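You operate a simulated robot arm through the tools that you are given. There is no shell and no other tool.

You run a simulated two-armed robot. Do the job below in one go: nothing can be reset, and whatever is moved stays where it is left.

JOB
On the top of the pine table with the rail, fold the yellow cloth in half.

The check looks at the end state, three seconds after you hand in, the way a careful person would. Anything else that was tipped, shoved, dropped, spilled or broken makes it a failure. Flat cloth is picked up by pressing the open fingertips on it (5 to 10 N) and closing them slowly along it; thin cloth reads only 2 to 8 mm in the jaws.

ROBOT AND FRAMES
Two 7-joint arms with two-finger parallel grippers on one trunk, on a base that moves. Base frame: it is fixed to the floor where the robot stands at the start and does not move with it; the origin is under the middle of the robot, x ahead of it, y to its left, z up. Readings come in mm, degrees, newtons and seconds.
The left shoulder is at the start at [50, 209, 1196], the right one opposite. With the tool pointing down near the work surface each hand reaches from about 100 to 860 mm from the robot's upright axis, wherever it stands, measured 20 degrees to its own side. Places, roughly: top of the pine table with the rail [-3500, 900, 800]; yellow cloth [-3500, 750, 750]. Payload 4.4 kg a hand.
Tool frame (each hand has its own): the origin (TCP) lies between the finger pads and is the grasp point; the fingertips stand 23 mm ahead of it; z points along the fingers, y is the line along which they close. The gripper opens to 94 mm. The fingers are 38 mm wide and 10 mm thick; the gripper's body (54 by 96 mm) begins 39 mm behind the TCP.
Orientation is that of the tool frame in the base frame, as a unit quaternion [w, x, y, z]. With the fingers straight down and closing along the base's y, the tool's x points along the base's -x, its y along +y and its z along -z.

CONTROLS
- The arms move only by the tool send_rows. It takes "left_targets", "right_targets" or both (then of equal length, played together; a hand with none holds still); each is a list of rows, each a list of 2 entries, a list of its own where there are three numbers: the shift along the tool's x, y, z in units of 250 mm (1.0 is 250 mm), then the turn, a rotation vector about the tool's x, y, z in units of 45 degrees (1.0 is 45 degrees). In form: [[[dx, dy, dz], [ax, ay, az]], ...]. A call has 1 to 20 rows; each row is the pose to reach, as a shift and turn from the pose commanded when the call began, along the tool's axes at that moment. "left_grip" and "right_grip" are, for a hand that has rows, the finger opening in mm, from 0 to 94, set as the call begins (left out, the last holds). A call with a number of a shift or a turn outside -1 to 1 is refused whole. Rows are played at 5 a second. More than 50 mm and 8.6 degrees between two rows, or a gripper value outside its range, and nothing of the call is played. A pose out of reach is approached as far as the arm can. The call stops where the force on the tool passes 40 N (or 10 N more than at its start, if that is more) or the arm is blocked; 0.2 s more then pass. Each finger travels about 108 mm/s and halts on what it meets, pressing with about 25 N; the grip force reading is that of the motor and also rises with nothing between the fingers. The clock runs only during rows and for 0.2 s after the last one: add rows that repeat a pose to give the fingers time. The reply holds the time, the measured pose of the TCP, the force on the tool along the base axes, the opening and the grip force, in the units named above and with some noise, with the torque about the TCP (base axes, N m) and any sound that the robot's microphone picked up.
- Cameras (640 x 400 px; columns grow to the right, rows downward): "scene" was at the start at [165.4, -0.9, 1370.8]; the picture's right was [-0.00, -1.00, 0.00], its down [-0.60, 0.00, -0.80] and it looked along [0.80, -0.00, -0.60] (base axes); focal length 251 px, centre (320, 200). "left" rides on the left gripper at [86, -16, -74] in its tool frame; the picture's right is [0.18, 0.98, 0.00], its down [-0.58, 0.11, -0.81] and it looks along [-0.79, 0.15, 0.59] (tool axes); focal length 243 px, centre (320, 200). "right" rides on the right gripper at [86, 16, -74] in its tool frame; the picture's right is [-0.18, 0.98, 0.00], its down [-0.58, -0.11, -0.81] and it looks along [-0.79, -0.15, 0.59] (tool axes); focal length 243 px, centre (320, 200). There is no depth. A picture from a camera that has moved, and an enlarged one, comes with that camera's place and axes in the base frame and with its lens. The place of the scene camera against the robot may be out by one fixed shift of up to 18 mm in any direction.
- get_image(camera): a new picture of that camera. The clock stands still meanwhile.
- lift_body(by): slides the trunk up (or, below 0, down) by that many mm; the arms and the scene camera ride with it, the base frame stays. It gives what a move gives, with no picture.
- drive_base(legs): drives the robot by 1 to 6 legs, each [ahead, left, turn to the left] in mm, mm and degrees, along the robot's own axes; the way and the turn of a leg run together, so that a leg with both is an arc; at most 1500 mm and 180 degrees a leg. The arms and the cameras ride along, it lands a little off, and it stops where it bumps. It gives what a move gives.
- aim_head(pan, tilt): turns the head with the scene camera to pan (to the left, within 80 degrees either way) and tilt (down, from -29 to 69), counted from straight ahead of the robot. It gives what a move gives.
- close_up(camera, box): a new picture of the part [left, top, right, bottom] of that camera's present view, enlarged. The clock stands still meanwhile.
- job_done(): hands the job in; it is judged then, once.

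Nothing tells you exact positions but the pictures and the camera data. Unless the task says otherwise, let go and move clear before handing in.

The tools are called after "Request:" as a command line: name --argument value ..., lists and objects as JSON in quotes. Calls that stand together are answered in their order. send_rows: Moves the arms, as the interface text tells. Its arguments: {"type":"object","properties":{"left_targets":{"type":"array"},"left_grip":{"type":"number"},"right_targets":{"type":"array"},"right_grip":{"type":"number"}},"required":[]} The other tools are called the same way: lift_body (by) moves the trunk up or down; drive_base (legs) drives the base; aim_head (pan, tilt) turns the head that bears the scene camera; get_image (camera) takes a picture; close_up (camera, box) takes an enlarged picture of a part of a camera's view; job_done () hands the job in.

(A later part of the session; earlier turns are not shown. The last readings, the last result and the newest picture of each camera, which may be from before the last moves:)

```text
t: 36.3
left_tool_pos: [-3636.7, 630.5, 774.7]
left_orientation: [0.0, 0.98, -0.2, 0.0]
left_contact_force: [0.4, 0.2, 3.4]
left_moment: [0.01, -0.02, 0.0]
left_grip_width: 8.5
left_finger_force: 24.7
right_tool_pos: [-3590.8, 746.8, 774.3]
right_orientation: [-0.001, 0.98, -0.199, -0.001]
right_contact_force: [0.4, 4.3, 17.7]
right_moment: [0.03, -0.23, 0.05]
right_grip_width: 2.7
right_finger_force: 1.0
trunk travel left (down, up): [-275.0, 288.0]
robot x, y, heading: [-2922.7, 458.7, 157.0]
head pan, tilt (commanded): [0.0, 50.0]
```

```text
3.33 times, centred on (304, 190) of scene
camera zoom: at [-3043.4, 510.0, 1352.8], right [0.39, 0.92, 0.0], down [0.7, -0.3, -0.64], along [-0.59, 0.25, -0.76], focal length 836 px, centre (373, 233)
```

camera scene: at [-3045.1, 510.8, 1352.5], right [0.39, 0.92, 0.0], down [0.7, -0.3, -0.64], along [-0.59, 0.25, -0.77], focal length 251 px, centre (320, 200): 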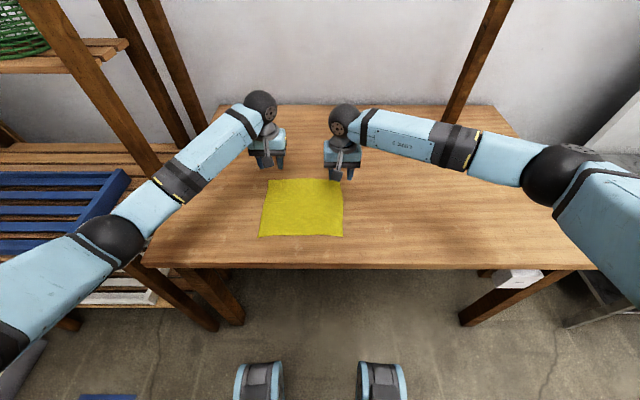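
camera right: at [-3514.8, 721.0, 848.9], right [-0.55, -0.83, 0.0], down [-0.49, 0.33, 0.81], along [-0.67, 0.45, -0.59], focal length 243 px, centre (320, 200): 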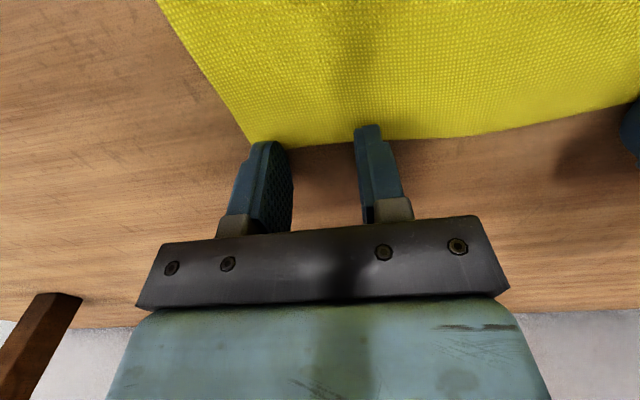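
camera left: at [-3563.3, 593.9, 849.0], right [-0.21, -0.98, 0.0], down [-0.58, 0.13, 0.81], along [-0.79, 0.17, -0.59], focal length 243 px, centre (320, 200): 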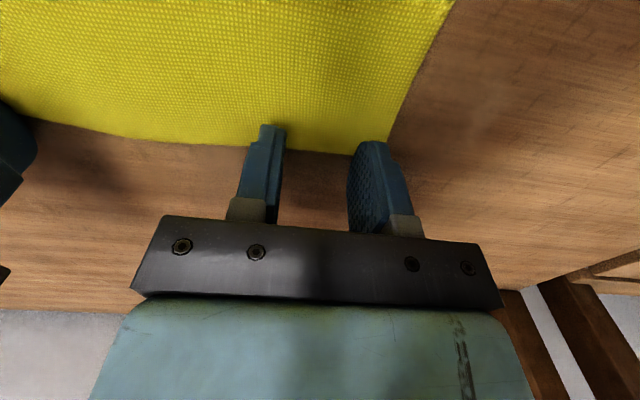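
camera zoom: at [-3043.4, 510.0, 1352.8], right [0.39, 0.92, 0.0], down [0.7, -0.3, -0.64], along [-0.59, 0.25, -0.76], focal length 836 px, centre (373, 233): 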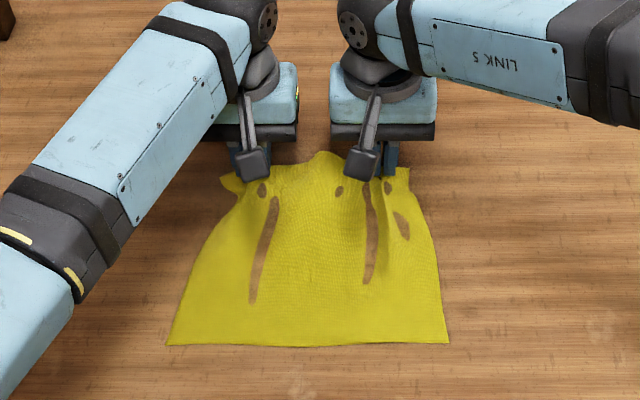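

Left holds 8.5 mm of bunched cloth firmly; right reads 2.7 mm. I close both fully and lift about 20 mm to test the grips.

Request:
send_rows --left_targets '[[[0, 0, 0], [0, 0, 0]], [[0, 0, 0], [0, 0, 0]], [[0.0, 0, -0.02], [0, 0, 0]], [[0.0, 0, -0.04], [0, 0, 0]], [[0.0, 0, -0.06], [0, 0, 0]], [[0.0, 0, -0.08], [0, 0, 0]], [[0.0, 0, -0.08], [0, 0, 0]]]' --right_targets '[[[0, 0, 0], [0, 0, 0]], [[0, 0, 0], [0, 0, 0]], [[0.0, 0, -0.02], [0, 0, 0]], [[0.0, 0, -0.04], [0, 0, 0]], [[0.0, 0, -0.06], [0, 0, 0]], [[0.0, 0, -0.08], [0, 0, 0]], [[0.0, 0, -0.08], [0, 0, 0]]]' --left_grip 0 --right_grip 0

Request:
get_image --camera "left"

Request:
get_image --camera "right"

Request:
close_up --camera "scene" --box '[240, 130, 368, 250]'

```text
t: 37.9
left_tool_pos: [-3639.3, 631.2, 793.0]
left_orientation: [0.0, 0.98, -0.199, 0.001]
left_contact_force: [-0.9, 0.0, -0.3]
left_moment: [-0.01, -0.01, 0.04]
left_grip_width: 1.8
left_finger_force: 24.6
right_tool_pos: [-3591.5, 747.2, 792.3]
right_orientation: [0.001, 0.98, -0.2, 0.0]
right_contact_force: [-0.6, 0.1, 0.0]
right_moment: [0.03, 0.01, 0.01]
right_grip_width: 1.5
right_finger_force: 24.8
trunk travel left (down, up): [-275.0, 288.0]
robot x, y, heading: [-2924.5, 455.7, 156.7]
head pan, tilt (commanded): [0.0, 50.0]
```

```text
taken
camera left: at [-3552.4, 611.6, 868.6], right [-0.21, -0.98, 0.0], down [-0.58, 0.13, 0.81], along [-0.79, 0.17, -0.59], focal length 243 px, centre (320, 200)
```

left: 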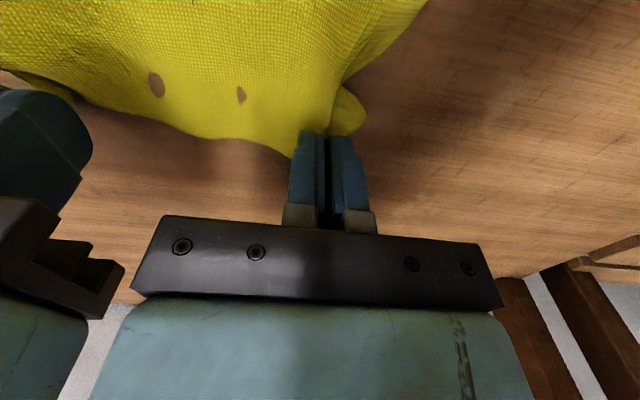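

```text
taken
camera right: at [-3517.5, 698.4, 866.5], right [-0.55, -0.83, 0.0], down [-0.49, 0.33, 0.81], along [-0.67, 0.45, -0.59], focal length 243 px, centre (320, 200)
```

right: 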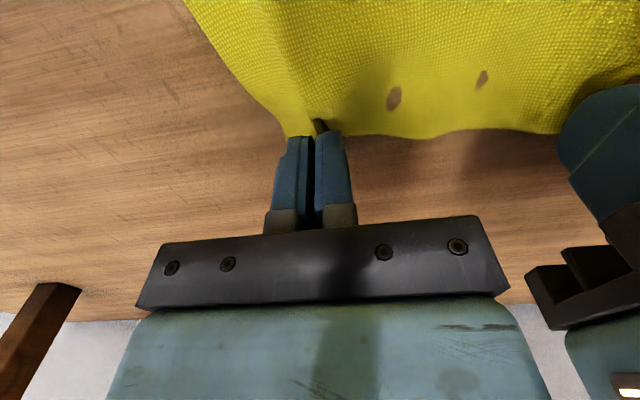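

```text
3.33 times, centred on (304, 190) of scene
camera zoom: at [-3045.9, 510.7, 1352.4], right [0.39, 0.92, 0.0], down [0.71, -0.3, -0.64], along [-0.59, 0.25, -0.77], focal length 836 px, centre (373, 233)
```

zoom: 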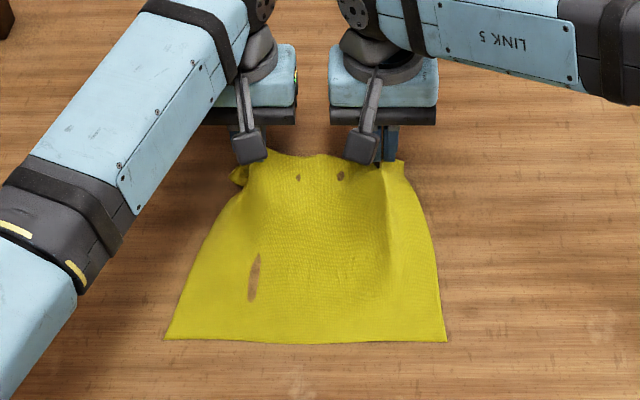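

Both jaws read 1.5–1.8 mm at full grip and the cloth edge seems to rise with them. I zoom in to check both holds.

Request:
close_up --camera "left" --box '[220, 60, 420, 215]'

Request:
close_up --camera "right" --box '[220, 60, 420, 215]'

Request:
close_up --camera "scene" --box '[275, 140, 339, 180]'

```text
2.58 times, centred on (320, 138) of left
camera zoom: at [-3552.4, 611.6, 868.6], right [-0.21, -0.98, 0.0], down [-0.58, 0.13, 0.81], along [-0.79, 0.17, -0.59], focal length 626 px, centre (320, 361)
```

zoom: 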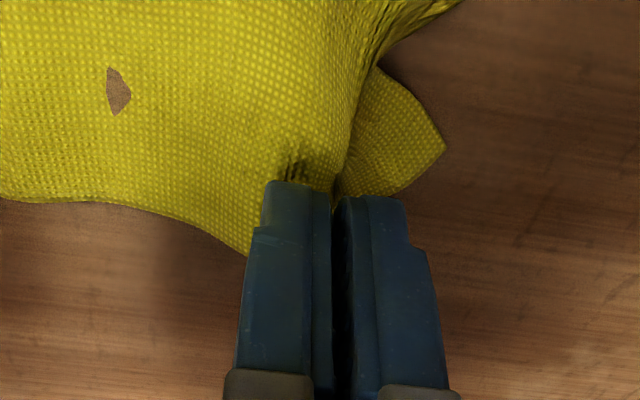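

```text
2.58 times, centred on (320, 138) of right
camera zoom: at [-3517.5, 698.4, 866.5], right [-0.55, -0.83, 0.0], down [-0.49, 0.33, 0.81], along [-0.67, 0.45, -0.59], focal length 626 px, centre (320, 361)
```

zoom: 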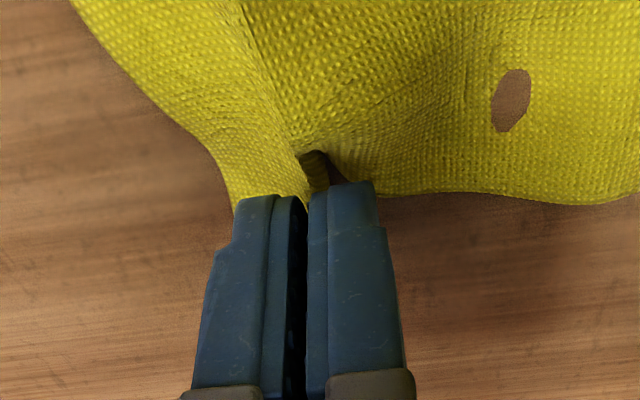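

```text
10.00 times, centred on (307, 160) of scene
camera zoom: at [-3045.9, 510.7, 1352.4], right [0.39, 0.92, 0.0], down [0.71, -0.3, -0.64], along [-0.59, 0.25, -0.77], focal length 2509 px, centre (450, 600)
```

zoom: 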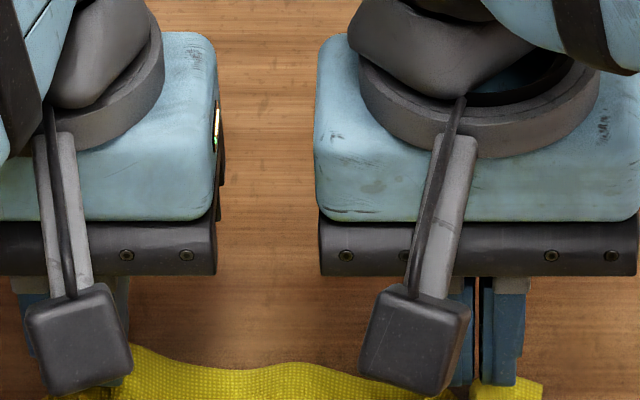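

Both grips hold the cloth, with a ~15 mm bite near each far corner. I now lift and carry the edge along an arc toward me, tilting the fingers gradually forward; first part up to ~50°, then a check.

Request:
send_rows --left_targets '[[[0.0116, 0, -0.05], [0, 0, 0]], [[0.0456, 0, -0.114], [0, -0.089, 0]], [[0.0916, 0, -0.1716], [0, -0.178, 0]], [[0.1452, 0, -0.2208], [0, -0.267, 0]], [[0.1452, 0, -0.2208], [0, -0.267, 0]]]' --right_targets '[[[0.0116, 0, -0.05], [0, 0, 0]], [[0.0456, 0, -0.114], [0, -0.089, 0]], [[0.0916, 0, -0.1716], [0, -0.178, 0]], [[0.1452, 0, -0.2208], [0, -0.267, 0]], [[0.1452, 0, -0.2208], [0, -0.267, 0]]]'

Request:
close_up --camera "scene" --box '[240, 110, 400, 250]'

Request:
get_image --camera "left"

Request:
get_image --camera "right"

```text
t: 39.1
left_tool_pos: [-3606.4, 617.4, 848.9]
left_orientation: [-0.021, 0.974, -0.2, -0.103]
left_contact_force: [-0.9, -0.1, -0.8]
left_moment: [-0.01, -0.05, 0.02]
left_grip_width: 1.8
left_finger_force: 25.1
right_tool_pos: [-3559.3, 733.7, 846.7]
right_orientation: [-0.021, 0.975, -0.198, -0.103]
right_contact_force: [-0.6, -0.1, -0.3]
right_moment: [-0.01, 0.02, 0.04]
right_grip_width: 1.5
right_finger_force: 25.8
trunk travel left (down, up): [-275.0, 288.0]
robot x, y, heading: [-2924.0, 453.1, 156.8]
head pan, tilt (commanded): [0.0, 50.0]
```

```text
2.86 times, centred on (320, 180) of scene
camera zoom: at [-3046.5, 510.9, 1352.3], right [0.39, 0.92, 0.0], down [0.71, -0.3, -0.64], along [-0.59, 0.25, -0.77], focal length 717 px, centre (320, 257)
```

zoom: 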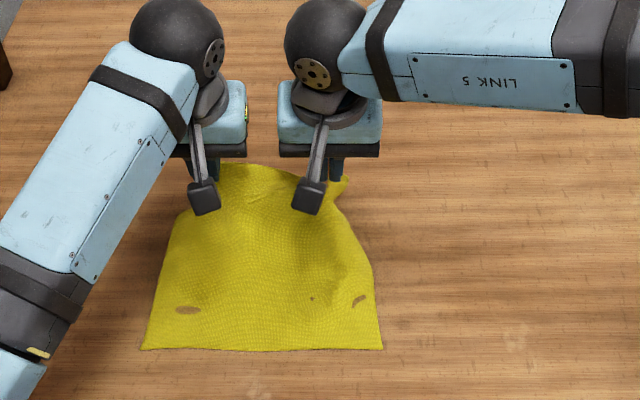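

```text
taken
camera left: at [-3506.8, 592.6, 904.0], right [-0.22, -0.98, -0.04], down [-0.41, 0.06, 0.91], along [-0.89, 0.21, -0.41], focal length 243 px, centre (320, 200)
```

left: 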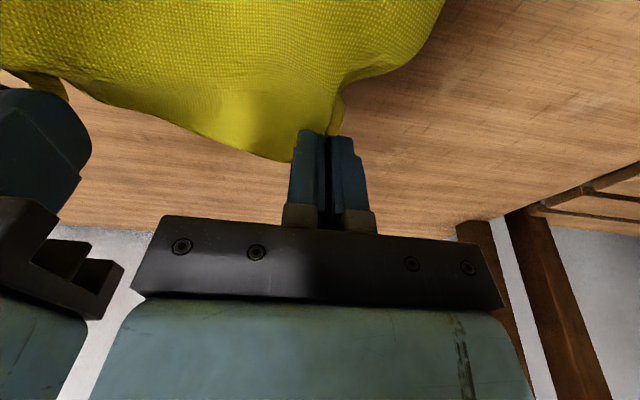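

```text
taken
camera right: at [-3471.9, 679.4, 902.6], right [-0.55, -0.83, 0.04], down [-0.33, 0.26, 0.91], along [-0.77, 0.49, -0.41], focal length 243 px, centre (320, 200)
```

right: 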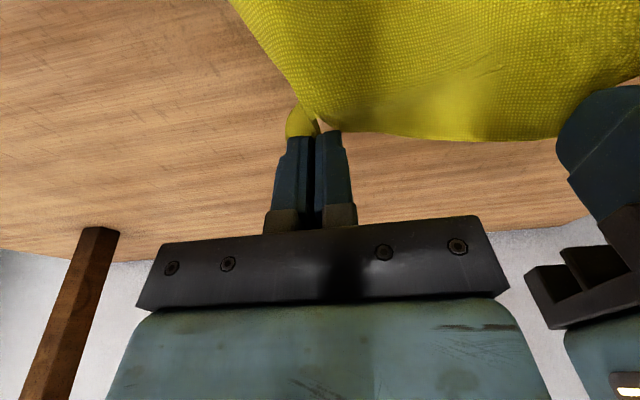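

The cloth lifts well and its near edge stays put (now at about 525 mm ahead). I continue the arc to just past the top, tilting the fingers to 30° forward.

Request:
send_rows --left_targets '[[[0.035, 0, -0.04], [0, -0.067, 0]], [[0.0692, 0, -0.0744], [0, -0.133, 0]], [[0.118, 0, -0.098], [0, -0.2, 0]], [[0.168, 0, -0.1175], [0, -0.267, 0]], [[0.222, 0, -0.128], [0, -0.333, 0]], [[0.2751, 0, -0.135], [0, -0.4, 0]], [[0.2751, 0, -0.135], [0, -0.4, 0]]]' --right_targets '[[[0.035, 0, -0.04], [0, -0.067, 0]], [[0.0692, 0, -0.0744], [0, -0.133, 0]], [[0.118, 0, -0.098], [0, -0.2, 0]], [[0.168, 0, -0.1175], [0, -0.267, 0]], [[0.222, 0, -0.128], [0, -0.333, 0]], [[0.2751, 0, -0.135], [0, -0.4, 0]], [[0.2751, 0, -0.135], [0, -0.4, 0]]]'

Request:
get_image --camera "scene"

Request:
close_up --camera "scene" --box '[240, 130, 400, 270]'

Request:
get_image --camera "left"

Request:
get_image --camera "right"

```text
t: 40.7
left_tool_pos: [-3537.4, 585.9, 866.8]
left_orientation: [-0.052, 0.946, -0.192, -0.254]
left_contact_force: [1.0, -0.8, 1.4]
left_moment: [-0.01, 0.01, 0.01]
left_grip_width: 1.7
left_finger_force: 25.0
right_tool_pos: [-3488.9, 704.9, 866.9]
right_orientation: [-0.051, 0.946, -0.193, -0.254]
right_contact_force: [-0.1, 0.2, -0.7]
right_moment: [0.0, -0.01, -0.03]
right_grip_width: 1.5
right_finger_force: 25.4
trunk travel left (down, up): [-275.0, 288.0]
robot x, y, heading: [-2923.3, 452.4, 156.8]
head pan, tilt (commanded): [0.0, 50.0]
```

```text
taken
camera scene: at [-3046.2, 510.8, 1352.4], right [0.39, 0.92, 0.0], down [0.71, -0.3, -0.64], along [-0.59, 0.25, -0.77], focal length 251 px, centre (320, 200)
```

scene: 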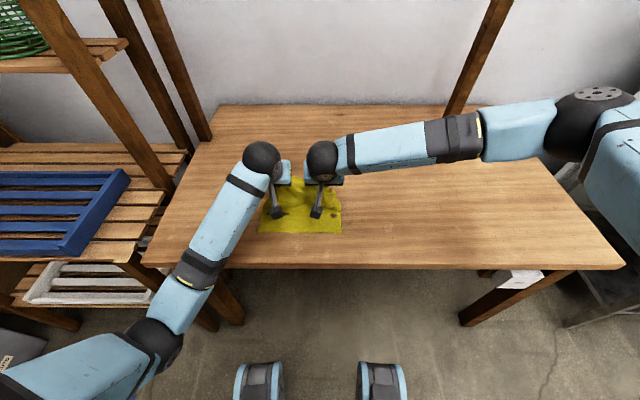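

```text
2.86 times, centred on (320, 200) of scene
camera zoom: at [-3046.2, 510.8, 1352.4], right [0.39, 0.92, 0.0], down [0.71, -0.3, -0.64], along [-0.59, 0.25, -0.77], focal length 717 px, centre (320, 200)
```

zoom: 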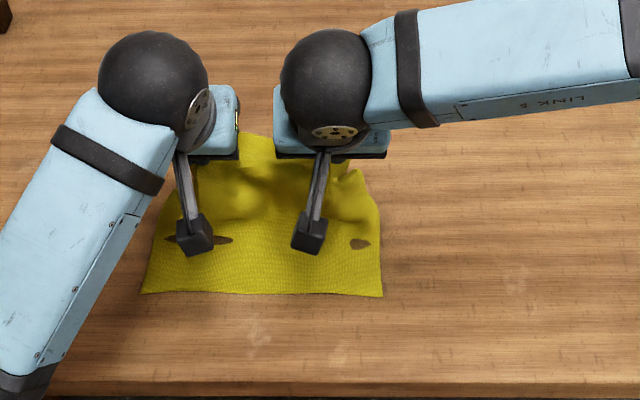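

```text
taken
camera left: at [-3427.5, 557.9, 888.0], right [-0.24, -0.97, -0.09], down [-0.13, -0.06, 0.99], along [-0.96, 0.25, -0.12], focal length 243 px, centre (320, 200)
```

left: 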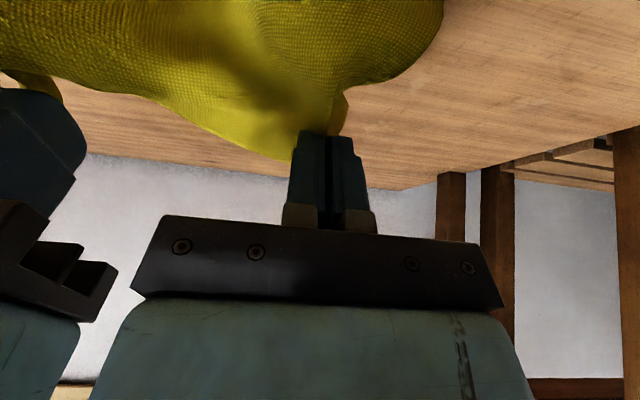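

```text
taken
camera right: at [-3391.5, 646.2, 888.0], right [-0.53, -0.84, 0.09], down [-0.05, 0.14, 0.99], along [-0.85, 0.52, -0.12], focal length 243 px, centre (320, 200)
```

right: 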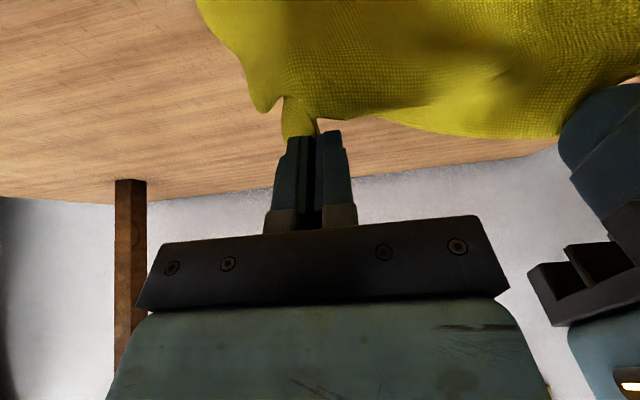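

The arc goes well and the lower half stays put. Since tilting low would bring the wrist cameras against the table, I'll tilt the fingers up to ~75° while still high, so that the held strip follows the flap, and then let the flap drop over. First to 62°.

Request:
send_rows --left_targets '[[[0.0429, 0, -0.0137], [0, -0.178, 0]], [[0.087, 0, -0.023], [0, -0.356, 0]], [[0.132, 0, -0.0273], [0, -0.533, 0]], [[0.177, 0, -0.0278], [0, -0.711, 0]], [[0.177, 0, -0.0278], [0, -0.711, 0]]]' --right_targets '[[[0.0429, 0, -0.0137], [0, -0.178, 0]], [[0.087, 0, -0.023], [0, -0.356, 0]], [[0.132, 0, -0.0273], [0, -0.533, 0]], [[0.177, 0, -0.0278], [0, -0.711, 0]], [[0.177, 0, -0.0278], [0, -0.711, 0]]]'

Request:
get_image --camera "scene"

Request:
close_up --camera "scene" --box '[240, 130, 400, 270]'

Request:
get_image --camera "left"

Request:
get_image --camera "right"

```text
t: 41.9
left_tool_pos: [-3498.1, 570.1, 850.8]
left_orientation: [-0.102, 0.84, -0.171, -0.505]
left_contact_force: [1.3, 0.4, 0.0]
left_moment: [-0.01, -0.03, 0.02]
left_grip_width: 1.9
left_finger_force: 24.9
right_tool_pos: [-3449.7, 690.0, 849.3]
right_orientation: [-0.103, 0.839, -0.171, -0.506]
right_contact_force: [0.7, -0.9, -0.6]
right_moment: [-0.02, 0.0, 0.07]
right_grip_width: 1.6
right_finger_force: 24.9
trunk travel left (down, up): [-275.0, 288.0]
robot x, y, heading: [-2924.8, 456.9, 157.0]
head pan, tilt (commanded): [0.0, 50.0]
```

```text
taken
camera scene: at [-3045.8, 512.3, 1352.3], right [0.39, 0.92, 0.0], down [0.71, -0.3, -0.64], along [-0.59, 0.25, -0.77], focal length 251 px, centre (320, 200)
```

scene: 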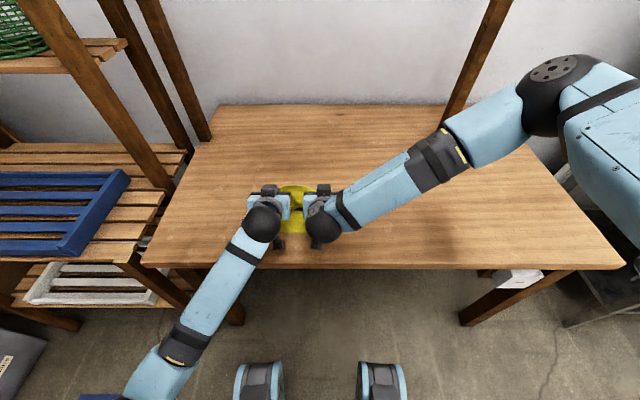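

```text
2.86 times, centred on (320, 200) of scene
camera zoom: at [-3045.8, 512.3, 1352.3], right [0.39, 0.92, 0.0], down [0.71, -0.3, -0.64], along [-0.59, 0.25, -0.77], focal length 717 px, centre (320, 200)
```

zoom: 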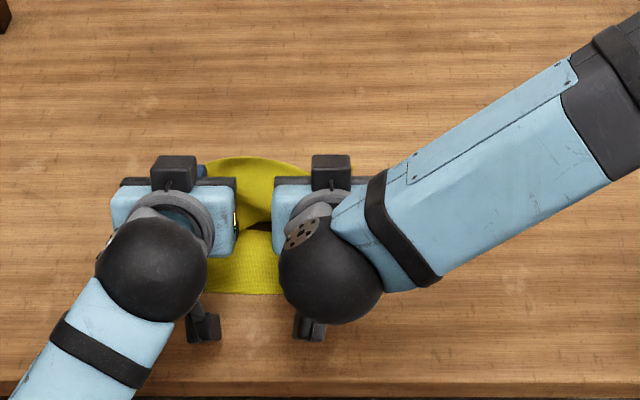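

```text
taken
camera left: at [-3393.7, 544.6, 809.7], right [-0.3, -0.94, -0.16], down [0.36, -0.27, 0.89], along [-0.88, 0.21, 0.42], focal length 243 px, centre (320, 200)
```

left: 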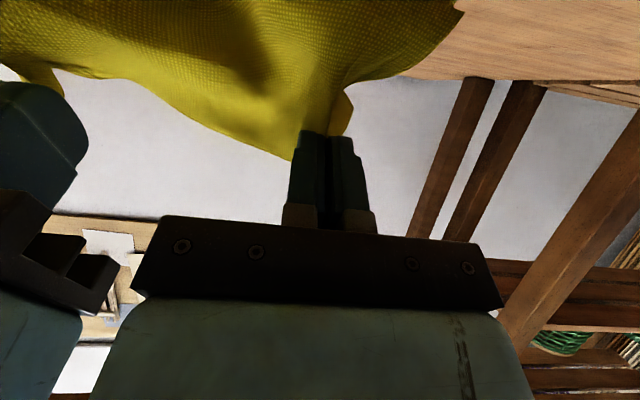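

```text
taken
camera right: at [-3358.6, 632.7, 808.1], right [-0.46, -0.87, 0.16], down [0.45, -0.07, 0.89], along [-0.76, 0.49, 0.42], focal length 243 px, centre (320, 200)
```

right: 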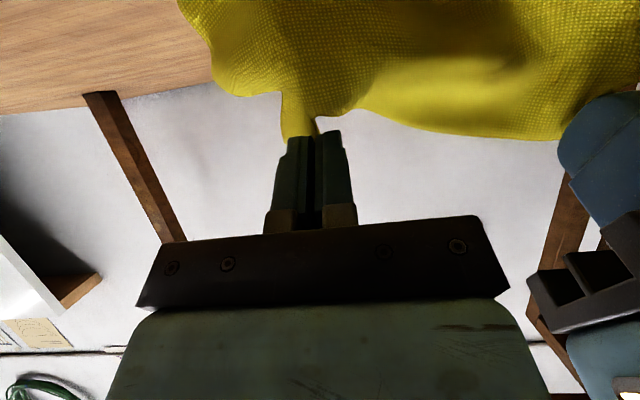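

The near half still lies in place and both grips hold. I tilt on to 75° with the edge ~75 mm above its landing place.

Request:
send_rows --left_targets '[[[0.0406, 0, -0.0201], [0, -0.178, 0]], [[0.0717, 0, -0.0335], [0, -0.289, 0]], [[0.0717, 0, -0.0335], [0, -0.289, 0]], [[0.0717, 0, -0.0335], [0, -0.289, 0]]]' --right_targets '[[[0.0406, 0, -0.0201], [0, -0.178, 0]], [[0.0717, 0, -0.0335], [0, -0.289, 0]], [[0.0717, 0, -0.0335], [0, -0.289, 0]], [[0.0717, 0, -0.0335], [0, -0.289, 0]]]'

Request:
close_up --camera "scene" --box '[240, 150, 400, 270]'

Request:
get_image --camera "left"

Request:
get_image --camera "right"

```text
t: 42.9
left_tool_pos: [-3484.3, 561.3, 846.1]
left_orientation: [-0.121, 0.774, -0.158, -0.601]
left_contact_force: [-0.2, -0.6, -0.3]
left_moment: [0.0, 0.04, 0.02]
left_grip_width: 1.8
left_finger_force: 24.7
right_tool_pos: [-3435.3, 679.7, 842.1]
right_orientation: [-0.12, 0.776, -0.157, -0.599]
right_contact_force: [4.9, -1.1, 39.6]
right_moment: [-2.21, -4.1, 0.14]
right_grip_width: 1.8
right_finger_force: 25.0
trunk travel left (down, up): [-275.0, 288.0]
robot x, y, heading: [-2923.7, 456.2, 157.1]
head pan, tilt (commanded): [0.0, 50.0]
```

```text
3.33 times, centred on (320, 210) of scene
camera zoom: at [-3042.6, 509.2, 1354.3], right [0.39, 0.92, 0.0], down [0.7, -0.3, -0.65], along [-0.59, 0.25, -0.76], focal length 836 px, centre (320, 167)
```

zoom: 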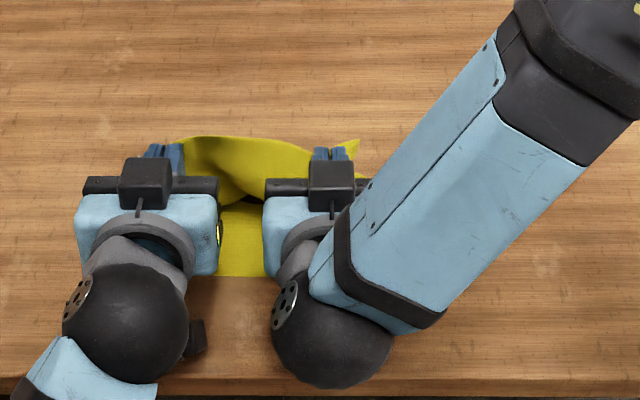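

```text
taken
camera left: at [-3392.7, 540.2, 781.2], right [-0.34, -0.92, -0.18], down [0.55, -0.35, 0.76], along [-0.77, 0.16, 0.62], focal length 243 px, centre (320, 200)
```

left: 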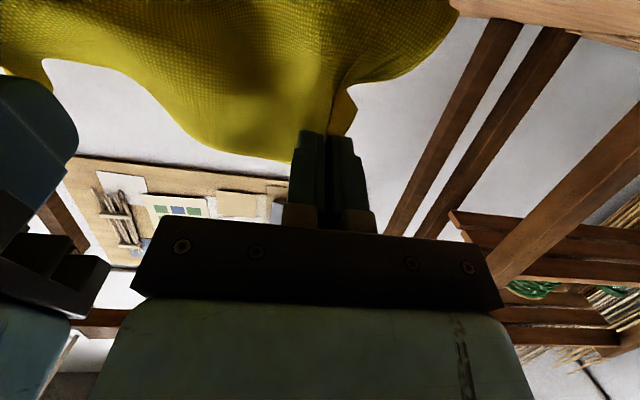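

```text
taken
camera right: at [-3354.9, 628.7, 777.8], right [-0.43, -0.89, 0.18], down [0.63, -0.15, 0.77], along [-0.65, 0.44, 0.62], focal length 243 px, centre (320, 200)
```

right: 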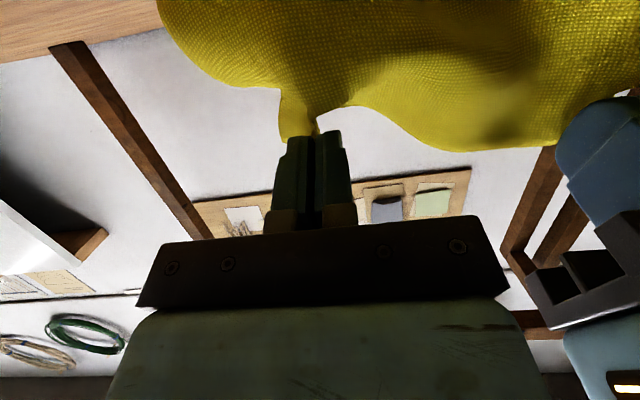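

The right wrist camera has touched the table (40 N upward, contact ~100 mm behind the TCP), so I raise both hands at once by about 14 mm.

Request:
send_rows --left_targets '[[[-0.027, 0, -0.0072], [0, 0, 0]], [[-0.054, 0, -0.0145], [0, 0, 0]], [[-0.054, 0, -0.0145], [0, 0, 0]]]' --right_targets '[[[-0.027, 0, -0.0072], [0, 0, 0]], [[-0.054, 0, -0.0145], [0, 0, 0]], [[-0.054, 0, -0.0145], [0, 0, 0]]]'

Request:
get_image --camera "scene"

Request:
close_up --camera "scene" --box '[240, 150, 400, 270]'

```text
t: 43.7
left_tool_pos: [-3486.9, 559.9, 852.4]
left_orientation: [-0.115, 0.776, -0.161, -0.599]
left_contact_force: [-0.1, 0.2, -0.1]
left_moment: [0.0, 0.0, 0.03]
left_grip_width: 1.7
left_finger_force: 25.4
right_tool_pos: [-3437.2, 681.1, 851.4]
right_orientation: [-0.122, 0.778, -0.158, -0.596]
right_contact_force: [-0.8, 0.0, -0.3]
right_moment: [0.01, -0.01, -0.02]
right_grip_width: 1.6
right_finger_force: 24.5
trunk travel left (down, up): [-275.0, 288.0]
robot x, y, heading: [-2922.6, 456.1, 157.4]
head pan, tilt (commanded): [0.0, 50.0]
```

```text
taken
camera scene: at [-3046.1, 510.9, 1352.9], right [0.39, 0.92, 0.0], down [0.71, -0.3, -0.64], along [-0.59, 0.25, -0.77], focal length 251 px, centre (320, 200)
```

scene: 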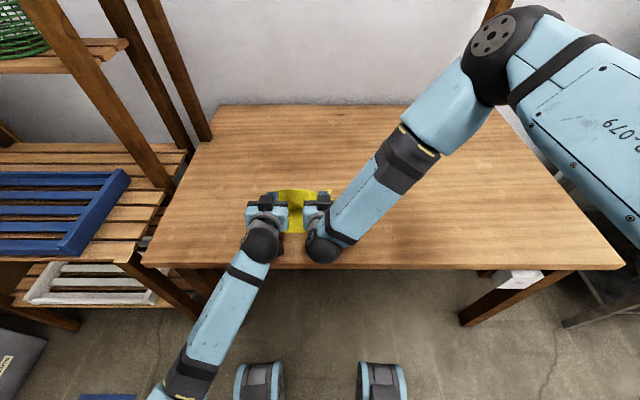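

```text
3.33 times, centred on (320, 210) of scene
camera zoom: at [-3046.1, 510.9, 1352.9], right [0.39, 0.92, 0.0], down [0.71, -0.3, -0.64], along [-0.59, 0.25, -0.77], focal length 836 px, centre (320, 167)
```

zoom: 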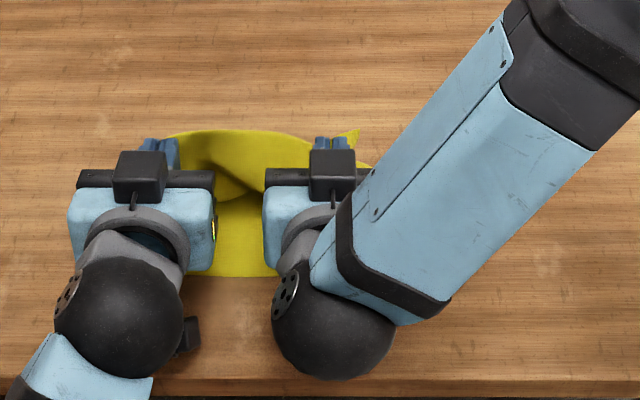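

Clear again; the table and the near half of the cloth have not shifted. I ease the tilt to 70°, lower 8 mm, and then open the fingers to let the flap fall onto the near half.

Request:
send_rows --left_targets '[[[0.016, 0, 0.0022], [0, 0.056, 0]], [[0.032, 0, 0.0044], [0, 0.111, 0]], [[0.032, 0, 0.0044], [0, 0.111, 0]]]' --right_targets '[[[0.016, 0, 0.0022], [0, 0.056, 0]], [[0.032, 0, 0.0044], [0, 0.111, 0]], [[0.032, 0, 0.0044], [0, 0.111, 0]]]'

Request:
send_rows --left_targets '[[[0, 0, 0], [0, 0, 0]], [[0, 0, 0], [0, 0, 0]], [[0, 0, 0], [0, 0, 0]], [[0, 0, 0], [0, 0, 0]], [[0, 0, 0], [0, 0, 0]]]' --right_targets '[[[0, 0, 0], [0, 0, 0]], [[0, 0, 0], [0, 0, 0]], [[0, 0, 0], [0, 0, 0]], [[0, 0, 0], [0, 0, 0]], [[0, 0, 0], [0, 0, 0]]]' --left_grip 45 --right_grip 45

Request:
get_image --camera "scene"

Request:
close_up --camera "scene" --box '[240, 150, 400, 270]'

Request:
get_image --camera "left"

Request:
get_image --camera "right"

```text
t: 44.5
left_tool_pos: [-3483.4, 556.8, 852.3]
left_orientation: [-0.107, 0.8, -0.169, -0.566]
left_contact_force: [-0.6, 0.4, -0.9]
left_moment: [-0.01, 0.04, 0.04]
left_grip_width: 1.5
left_finger_force: 25.1
right_tool_pos: [-3436.2, 681.5, 849.3]
right_orientation: [-0.115, 0.802, -0.163, -0.562]
right_contact_force: [-0.1, 0.2, -0.3]
right_moment: [0.02, -0.04, 0.02]
right_grip_width: 1.7
right_finger_force: 25.1
trunk travel left (down, up): [-275.0, 288.0]
robot x, y, heading: [-2925.3, 457.3, 157.1]
head pan, tilt (commanded): [0.0, 50.0]
```

```text
t: 45.7
left_tool_pos: [-3483.8, 557.7, 854.6]
left_orientation: [-0.108, 0.8, -0.167, -0.566]
left_contact_force: [-1.1, 0.0, 0.0]
left_moment: [-0.01, 0.0, -0.04]
left_grip_width: 45.1
left_finger_force: 0.0
right_tool_pos: [-3436.5, 681.3, 850.7]
right_orientation: [-0.115, 0.803, -0.163, -0.562]
right_contact_force: [0.1, -1.0, 0.3]
right_moment: [-0.03, -0.02, 0.01]
right_grip_width: 44.9
right_finger_force: 0.1
trunk travel left (down, up): [-275.0, 288.0]
robot x, y, heading: [-2921.4, 452.0, 157.0]
head pan, tilt (commanded): [0.0, 50.0]
```

```text
taken
camera scene: at [-3045.9, 510.7, 1360.2], right [0.39, 0.92, 0.0], down [0.71, -0.3, -0.64], along [-0.59, 0.25, -0.77], focal length 251 px, centre (320, 200)
```

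scene: 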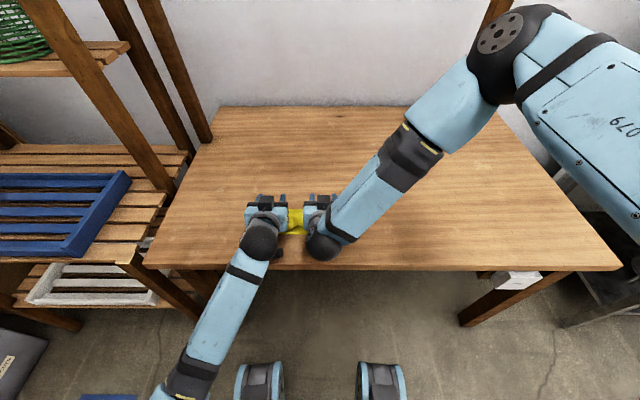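

```text
3.33 times, centred on (320, 210) of scene
camera zoom: at [-3045.9, 510.7, 1360.2], right [0.39, 0.92, 0.0], down [0.71, -0.3, -0.64], along [-0.59, 0.25, -0.77], focal length 836 px, centre (320, 167)
```

zoom: 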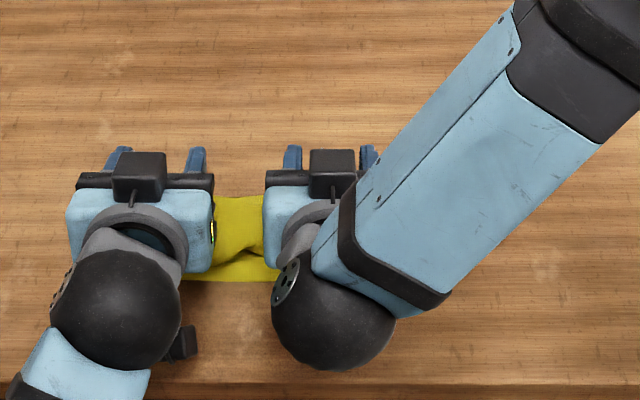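

```text
taken
camera left: at [-3386.3, 532.9, 797.3], right [-0.33, -0.93, -0.16], down [0.48, -0.31, 0.82], along [-0.81, 0.19, 0.55], focal length 243 px, centre (320, 200)
```

left: 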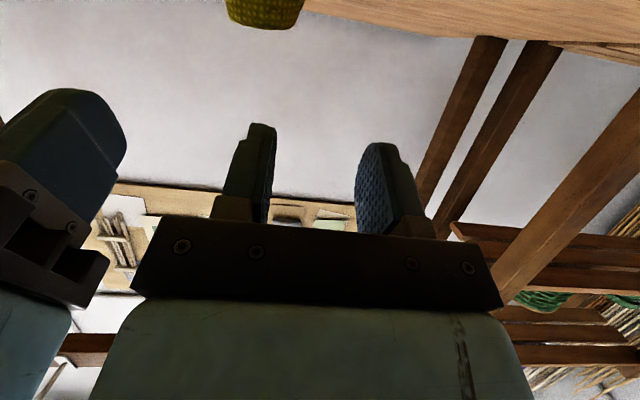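

```text
taken
camera right: at [-3350.1, 627.6, 795.4], right [-0.44, -0.88, 0.17], down [0.56, -0.12, 0.82], along [-0.7, 0.46, 0.54], focal length 243 px, centre (320, 200)
```

right: 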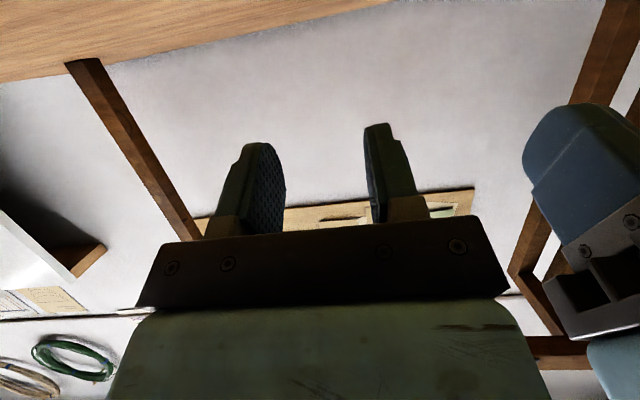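

The flap has dropped over. The robot's trunk reads a few mm higher than before, so something may be lightly pressing; I raise both hands straight up and un-tilt them in the air, then look at the cloth.

Request:
send_rows --left_targets '[[[-0.056, 0, -0.0205], [0, 0, 0]], [[-0.113, 0, -0.041], [0, 0, 0]], [[-0.169, 0, -0.0615], [0, 0, 0]], [[-0.226, 0, -0.082], [0, 0, 0]], [[-0.226, 0, -0.082], [0, 0, 0]]]' --right_targets '[[[-0.056, 0, -0.0205], [0, 0, 0]], [[-0.113, 0, -0.041], [0, 0, 0]], [[-0.169, 0, -0.0615], [0, 0, 0]], [[-0.226, 0, -0.082], [0, 0, 0]], [[-0.226, 0, -0.082], [0, 0, 0]]]'

Request:
get_image --camera "scene"

```text
t: 47.1
left_tool_pos: [-3485.0, 527.6, 898.9]
left_orientation: [-0.072, 0.797, -0.194, -0.568]
left_contact_force: [-0.1, 0.5, 1.6]
left_moment: [-0.02, -0.04, 0.02]
left_grip_width: 45.0
left_finger_force: 0.0
right_tool_pos: [-3435.4, 681.9, 915.8]
right_orientation: [-0.113, 0.804, -0.161, -0.562]
right_contact_force: [0.0, -0.1, 0.0]
right_moment: [0.02, 0.0, 0.02]
right_grip_width: 44.8
right_finger_force: 0.1
trunk travel left (down, up): [-275.0, 288.0]
robot x, y, heading: [-2923.7, 454.3, 157.2]
head pan, tilt (commanded): [0.0, 50.0]
stopped in row 5 (left hand): the arm was blocked; the commanded pose is now the measured one
```

```text
taken
camera scene: at [-3045.7, 510.6, 1364.9], right [0.39, 0.92, 0.0], down [0.71, -0.3, -0.64], along [-0.59, 0.25, -0.77], focal length 251 px, centre (320, 200)
```

scene: 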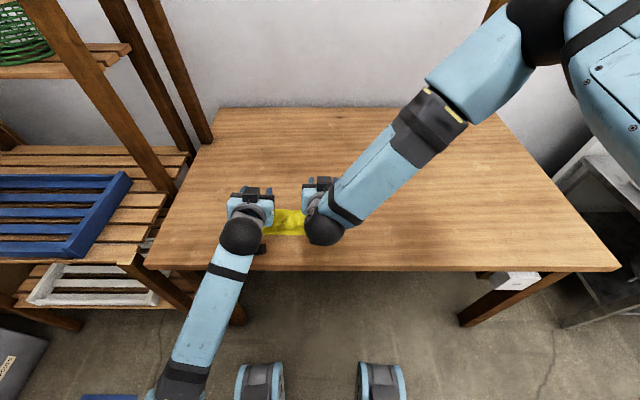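

The left arm reports being blocked, likely its elbow (out of view below) meeting my own base. I look down at it with the head.

Request:
aim_head --pan 30 --tilt 69

Request:
get_image --camera "scene"

```text
t: 48.0
left_tool_pos: [-3485.9, 527.6, 900.0]
left_orientation: [-0.071, 0.797, -0.194, -0.568]
left_contact_force: [-1.2, 0.7, 0.3]
left_moment: [0.0, -0.02, -0.02]
left_grip_width: 45.0
left_finger_force: 0.0
right_tool_pos: [-3435.4, 681.7, 916.8]
right_orientation: [-0.114, 0.803, -0.163, -0.562]
right_contact_force: [0.4, 1.1, 0.6]
right_moment: [0.0, 0.01, -0.04]
right_grip_width: 45.0
right_finger_force: 0.0
trunk travel left (down, up): [-275.0, 288.0]
robot x, y, heading: [-2925.4, 457.4, 157.0]
head pan, tilt (commanded): [30.0, 68.8]
```

```text
taken
camera scene: at [-3030.5, 473.8, 1343.5], right [-0.12, 0.99, 0.0], down [0.92, 0.11, -0.36], along [-0.36, -0.04, -0.93], focal length 251 px, centre (320, 200)
```

scene: 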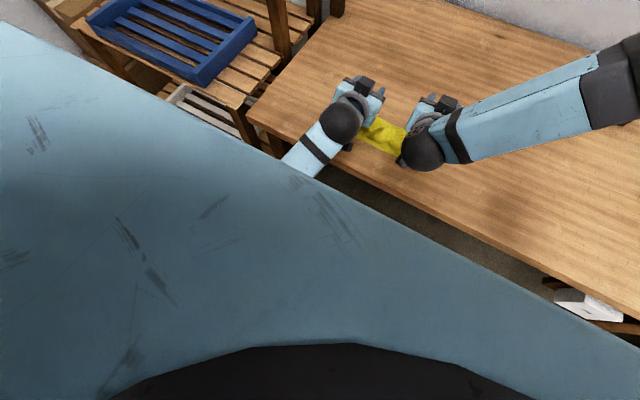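

My torso blocks the view, but the left elbow evidently sits against my own chest. Un-tilting the hand (wrist moves up and forward) will free it, so I turn both hands back toward pointing down, in the air, TCPs staying in place.

Request:
send_rows --left_targets '[[[0, 0, 0], [0.014, 0.186, -0.0104]], [[0, 0, 0], [0.028, 0.371, -0.0208]], [[0, 0, 0], [0.042, 0.557, -0.0312]], [[0, 0, 0], [0.056, 0.742, -0.0416]], [[0, 0, 0], [0.07, 0.928, -0.052]], [[0, 0, 0], [0.07, 0.928, -0.052]]]' --right_targets '[[[0, 0, 0], [0, 0.187, 0]], [[0, 0, 0], [0, 0.373, 0]], [[0, 0, 0], [0, 0.56, 0]], [[0, 0, 0], [0, 0.747, 0]], [[0, 0, 0], [0, 0.933, 0]], [[0, 0, 0], [0, 0.933, 0]]]'

Request:
aim_head --pan 0 --tilt 50

Request:
get_image --camera "scene"

```text
t: 49.0
left_tool_pos: [-3453.9, 452.3, 817.6]
left_orientation: [0.044, 0.932, -0.23, -0.277]
left_contact_force: [0.8, 0.1, 0.0]
left_moment: [0.01, 0.02, 0.04]
left_grip_width: 44.9
left_finger_force: 0.0
right_tool_pos: [-3436.2, 680.7, 921.2]
right_orientation: [-0.066, 0.923, -0.187, -0.33]
right_contact_force: [-0.4, 0.1, 0.7]
right_moment: [0.01, -0.03, 0.0]
right_grip_width: 44.8
right_finger_force: 0.0
trunk travel left (down, up): [-275.0, 288.0]
robot x, y, heading: [-2923.9, 452.8, 157.2]
head pan, tilt (commanded): [30.0, 68.8]
stopped in row 4 (left hand): the arm was blocked; the commanded pose is now the measured one
```

```text
t: 50.0
left_tool_pos: [-3455.3, 452.4, 817.9]
left_orientation: [0.042, 0.932, -0.231, -0.276]
left_contact_force: [0.7, 0.7, 0.4]
left_moment: [0.0, 0.0, 0.03]
left_grip_width: 44.7
left_finger_force: 0.1
right_tool_pos: [-3434.6, 680.9, 920.6]
right_orientation: [-0.067, 0.923, -0.187, -0.33]
right_contact_force: [0.0, 0.5, -0.6]
right_moment: [0.01, -0.01, 0.03]
right_grip_width: 45.0
right_finger_force: 0.1
trunk travel left (down, up): [-275.0, 288.0]
robot x, y, heading: [-2924.7, 455.0, 157.3]
head pan, tilt (commanded): [0.0, 50.0]
```

```text
taken
camera scene: at [-3045.9, 510.5, 1368.4], right [0.39, 0.92, 0.0], down [0.71, -0.3, -0.64], along [-0.59, 0.25, -0.77], focal length 251 px, centre (320, 200)
```

scene: 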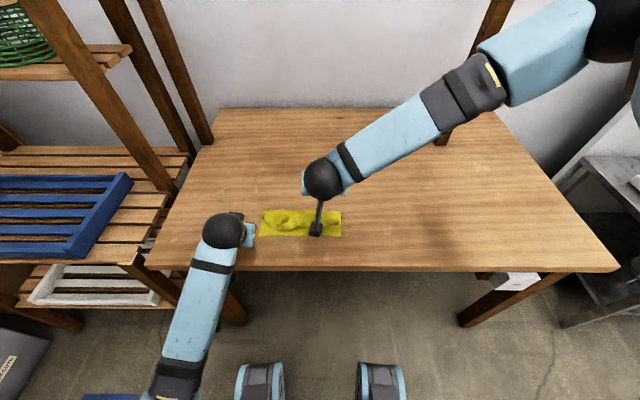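

The left hand got pushed sideways and down to z≈818, beside the cloth, not touching anything sensed. I need to see the left elbow before moving further, so I look with the head from other angles.

Request:
aim_head --pan 0 --tilt 69

Request:
get_image --camera "scene"

Request:
aim_head --pan 45 --tilt 45

Request:
get_image --camera "scene"

Request:
get_image --camera "right"

```text
t: 50.8
left_tool_pos: [-3455.4, 454.1, 820.4]
left_orientation: [0.041, 0.932, -0.23, -0.278]
left_contact_force: [0.2, -0.1, -0.6]
left_moment: [-0.05, 0.05, 0.01]
left_grip_width: 45.1
left_finger_force: 0.2
right_tool_pos: [-3435.0, 681.4, 921.6]
right_orientation: [-0.068, 0.923, -0.187, -0.33]
right_contact_force: [-0.6, 0.2, 0.2]
right_moment: [0.03, 0.02, 0.02]
right_grip_width: 44.8
right_finger_force: 0.0
trunk travel left (down, up): [-275.0, 288.0]
robot x, y, heading: [-2922.9, 453.0, 157.0]
head pan, tilt (commanded): [0.0, 68.8]
```

```text
taken
camera scene: at [-3026.5, 502.4, 1348.5], right [0.39, 0.92, 0.0], down [0.86, -0.36, -0.36], along [-0.33, 0.14, -0.93], focal length 251 px, centre (320, 200)
```

scene: 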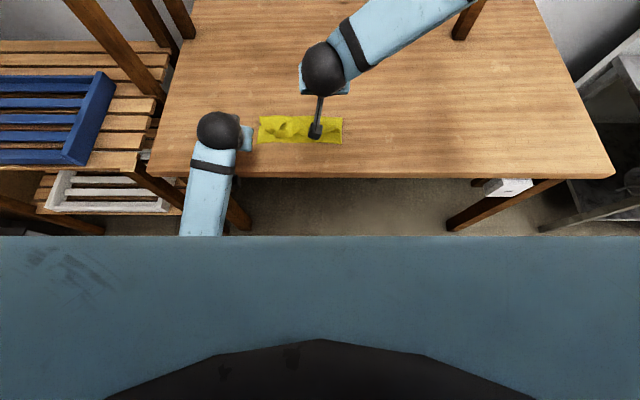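

```text
t: 51.9
left_tool_pos: [-3455.0, 453.4, 821.1]
left_orientation: [0.04, 0.932, -0.231, -0.277]
left_contact_force: [0.1, 0.4, -0.5]
left_moment: [0.0, 0.02, 0.0]
left_grip_width: 45.1
left_finger_force: 0.0
right_tool_pos: [-3436.6, 681.4, 922.1]
right_orientation: [-0.067, 0.923, -0.187, -0.329]
right_contact_force: [0.3, 0.0, -0.8]
right_moment: [-0.02, 0.0, 0.01]
right_grip_width: 45.0
right_finger_force: 0.1
trunk travel left (down, up): [-275.0, 288.0]
robot x, y, heading: [-2925.2, 453.5, 157.1]
head pan, tilt (commanded): [45.0, 45.0]
```

```text
taken
camera scene: at [-3050.3, 450.2, 1377.2], right [-0.37, 0.93, 0.0], down [0.66, 0.27, -0.71], along [-0.66, -0.26, -0.71], focal length 251 px, centre (320, 200)
```

scene: 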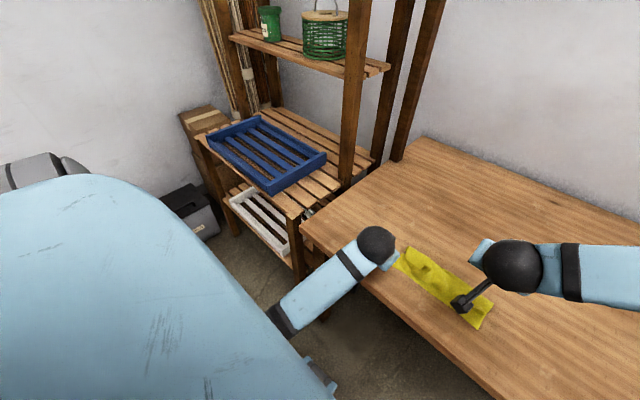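

```text
taken
camera right: at [-3336.8, 622.0, 925.6], right [-0.51, -0.85, 0.12], down [0.1, 0.08, 0.99], along [-0.85, 0.52, 0.04], focal length 243 px, centre (320, 200)
```

right: 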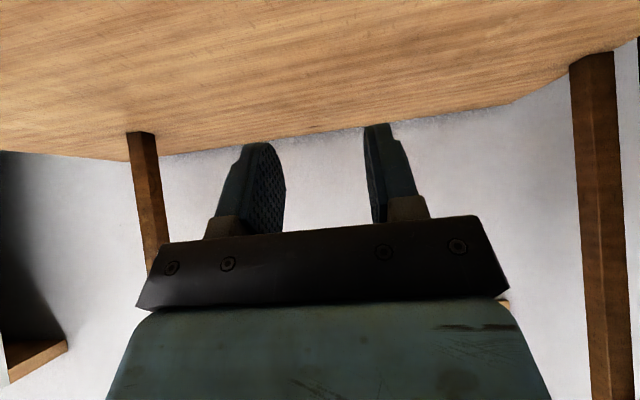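

The left forearm runs back to an elbow that is up against my chest; the hand itself is free, left of the cloth. I move the left hand forward and up in small steps to pull the elbow away from the body.

Request:
send_rows --left_targets '[[[-0.06, 0.024, -0.05], [0, 0, 0]], [[-0.15, 0.032, -0.044], [0, 0, 0]], [[-0.25, 0.04, -0.04], [0, 0, 0]], [[-0.394, 0.058, -0.038], [0, 0, 0]], [[-0.394, 0.058, -0.038], [0, 0, 0]]]'

Request:
get_image --camera "scene"

```text
t: 52.8
left_tool_pos: [-3452.8, 434.4, 789.7]
left_orientation: [0.068, 0.946, -0.243, -0.203]
left_contact_force: [0.2, 0.0, -0.9]
left_moment: [0.03, -0.01, 0.0]
left_grip_width: 45.0
left_finger_force: 0.1
right_tool_pos: [-3435.1, 682.0, 922.9]
right_orientation: [-0.067, 0.923, -0.187, -0.33]
right_contact_force: [-0.4, 0.6, -0.7]
right_moment: [-0.01, 0.01, -0.01]
right_grip_width: 45.3
right_finger_force: 0.0
trunk travel left (down, up): [-275.0, 288.0]
robot x, y, heading: [-2925.2, 456.0, 157.3]
head pan, tilt (commanded): [45.0, 45.0]
stopped in row 4 (left hand): the arm was blocked; the commanded pose is now the measured one
```

```text
taken
camera scene: at [-3050.2, 450.1, 1376.9], right [-0.38, 0.93, 0.0], down [0.66, 0.27, -0.71], along [-0.66, -0.27, -0.71], focal length 251 px, centre (320, 200)
```

scene: 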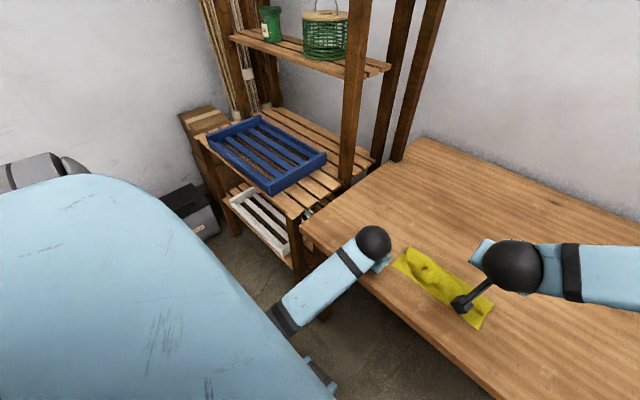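

The left arm is jammed by its own elbow posture (the trunk is even pushed up ~17 mm, so the elbow is pressing down on my base). Nothing is above the arms, so I raise the trunk to relieve it.

Request:
lift_body --by 60

Request:
get_image --camera "scene"

```text
t: 53.8
left_tool_pos: [-3452.7, 433.6, 826.2]
left_orientation: [0.07, 0.947, -0.246, -0.195]
left_contact_force: [0.5, 0.2, -0.6]
left_moment: [0.01, 0.01, 0.01]
left_grip_width: 45.4
left_finger_force: 0.0
right_tool_pos: [-3436.5, 682.0, 966.2]
right_orientation: [-0.068, 0.923, -0.187, -0.33]
right_contact_force: [-0.5, 0.3, -0.3]
right_moment: [0.01, 0.0, 0.02]
right_grip_width: 45.0
right_finger_force: 0.1
trunk travel left (down, up): [-335.0, 228.0]
robot x, y, heading: [-2922.2, 459.7, 157.0]
head pan, tilt (commanded): [45.0, 45.0]
```

```text
taken
camera scene: at [-3050.2, 450.0, 1420.9], right [-0.38, 0.93, 0.0], down [0.66, 0.27, -0.71], along [-0.66, -0.27, -0.71], focal length 251 px, centre (320, 200)
```

scene: 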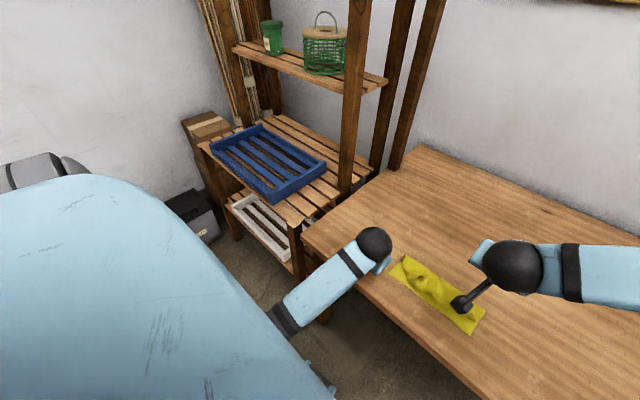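

The trunk is back at its nominal height, so the elbow is freed. I raise it another 60 mm for margin and then bring the left hand forward and up.

Request:
lift_body --by 60

```text
t: 54.8
left_tool_pos: [-3452.2, 433.7, 884.4]
left_orientation: [0.072, 0.947, -0.245, -0.195]
left_contact_force: [-0.3, -0.9, -0.4]
left_moment: [0.01, 0.0, -0.03]
left_grip_width: 45.1
left_finger_force: 0.0
right_tool_pos: [-3436.8, 681.7, 1024.4]
right_orientation: [-0.067, 0.923, -0.187, -0.329]
right_contact_force: [-0.3, 0.0, 0.3]
right_moment: [0.01, 0.0, 0.0]
right_grip_width: 45.0
right_finger_force: 0.0
trunk travel left (down, up): [-395.0, 168.0]
robot x, y, heading: [-2923.3, 452.3, 156.8]
head pan, tilt (commanded): [45.0, 45.0]
```

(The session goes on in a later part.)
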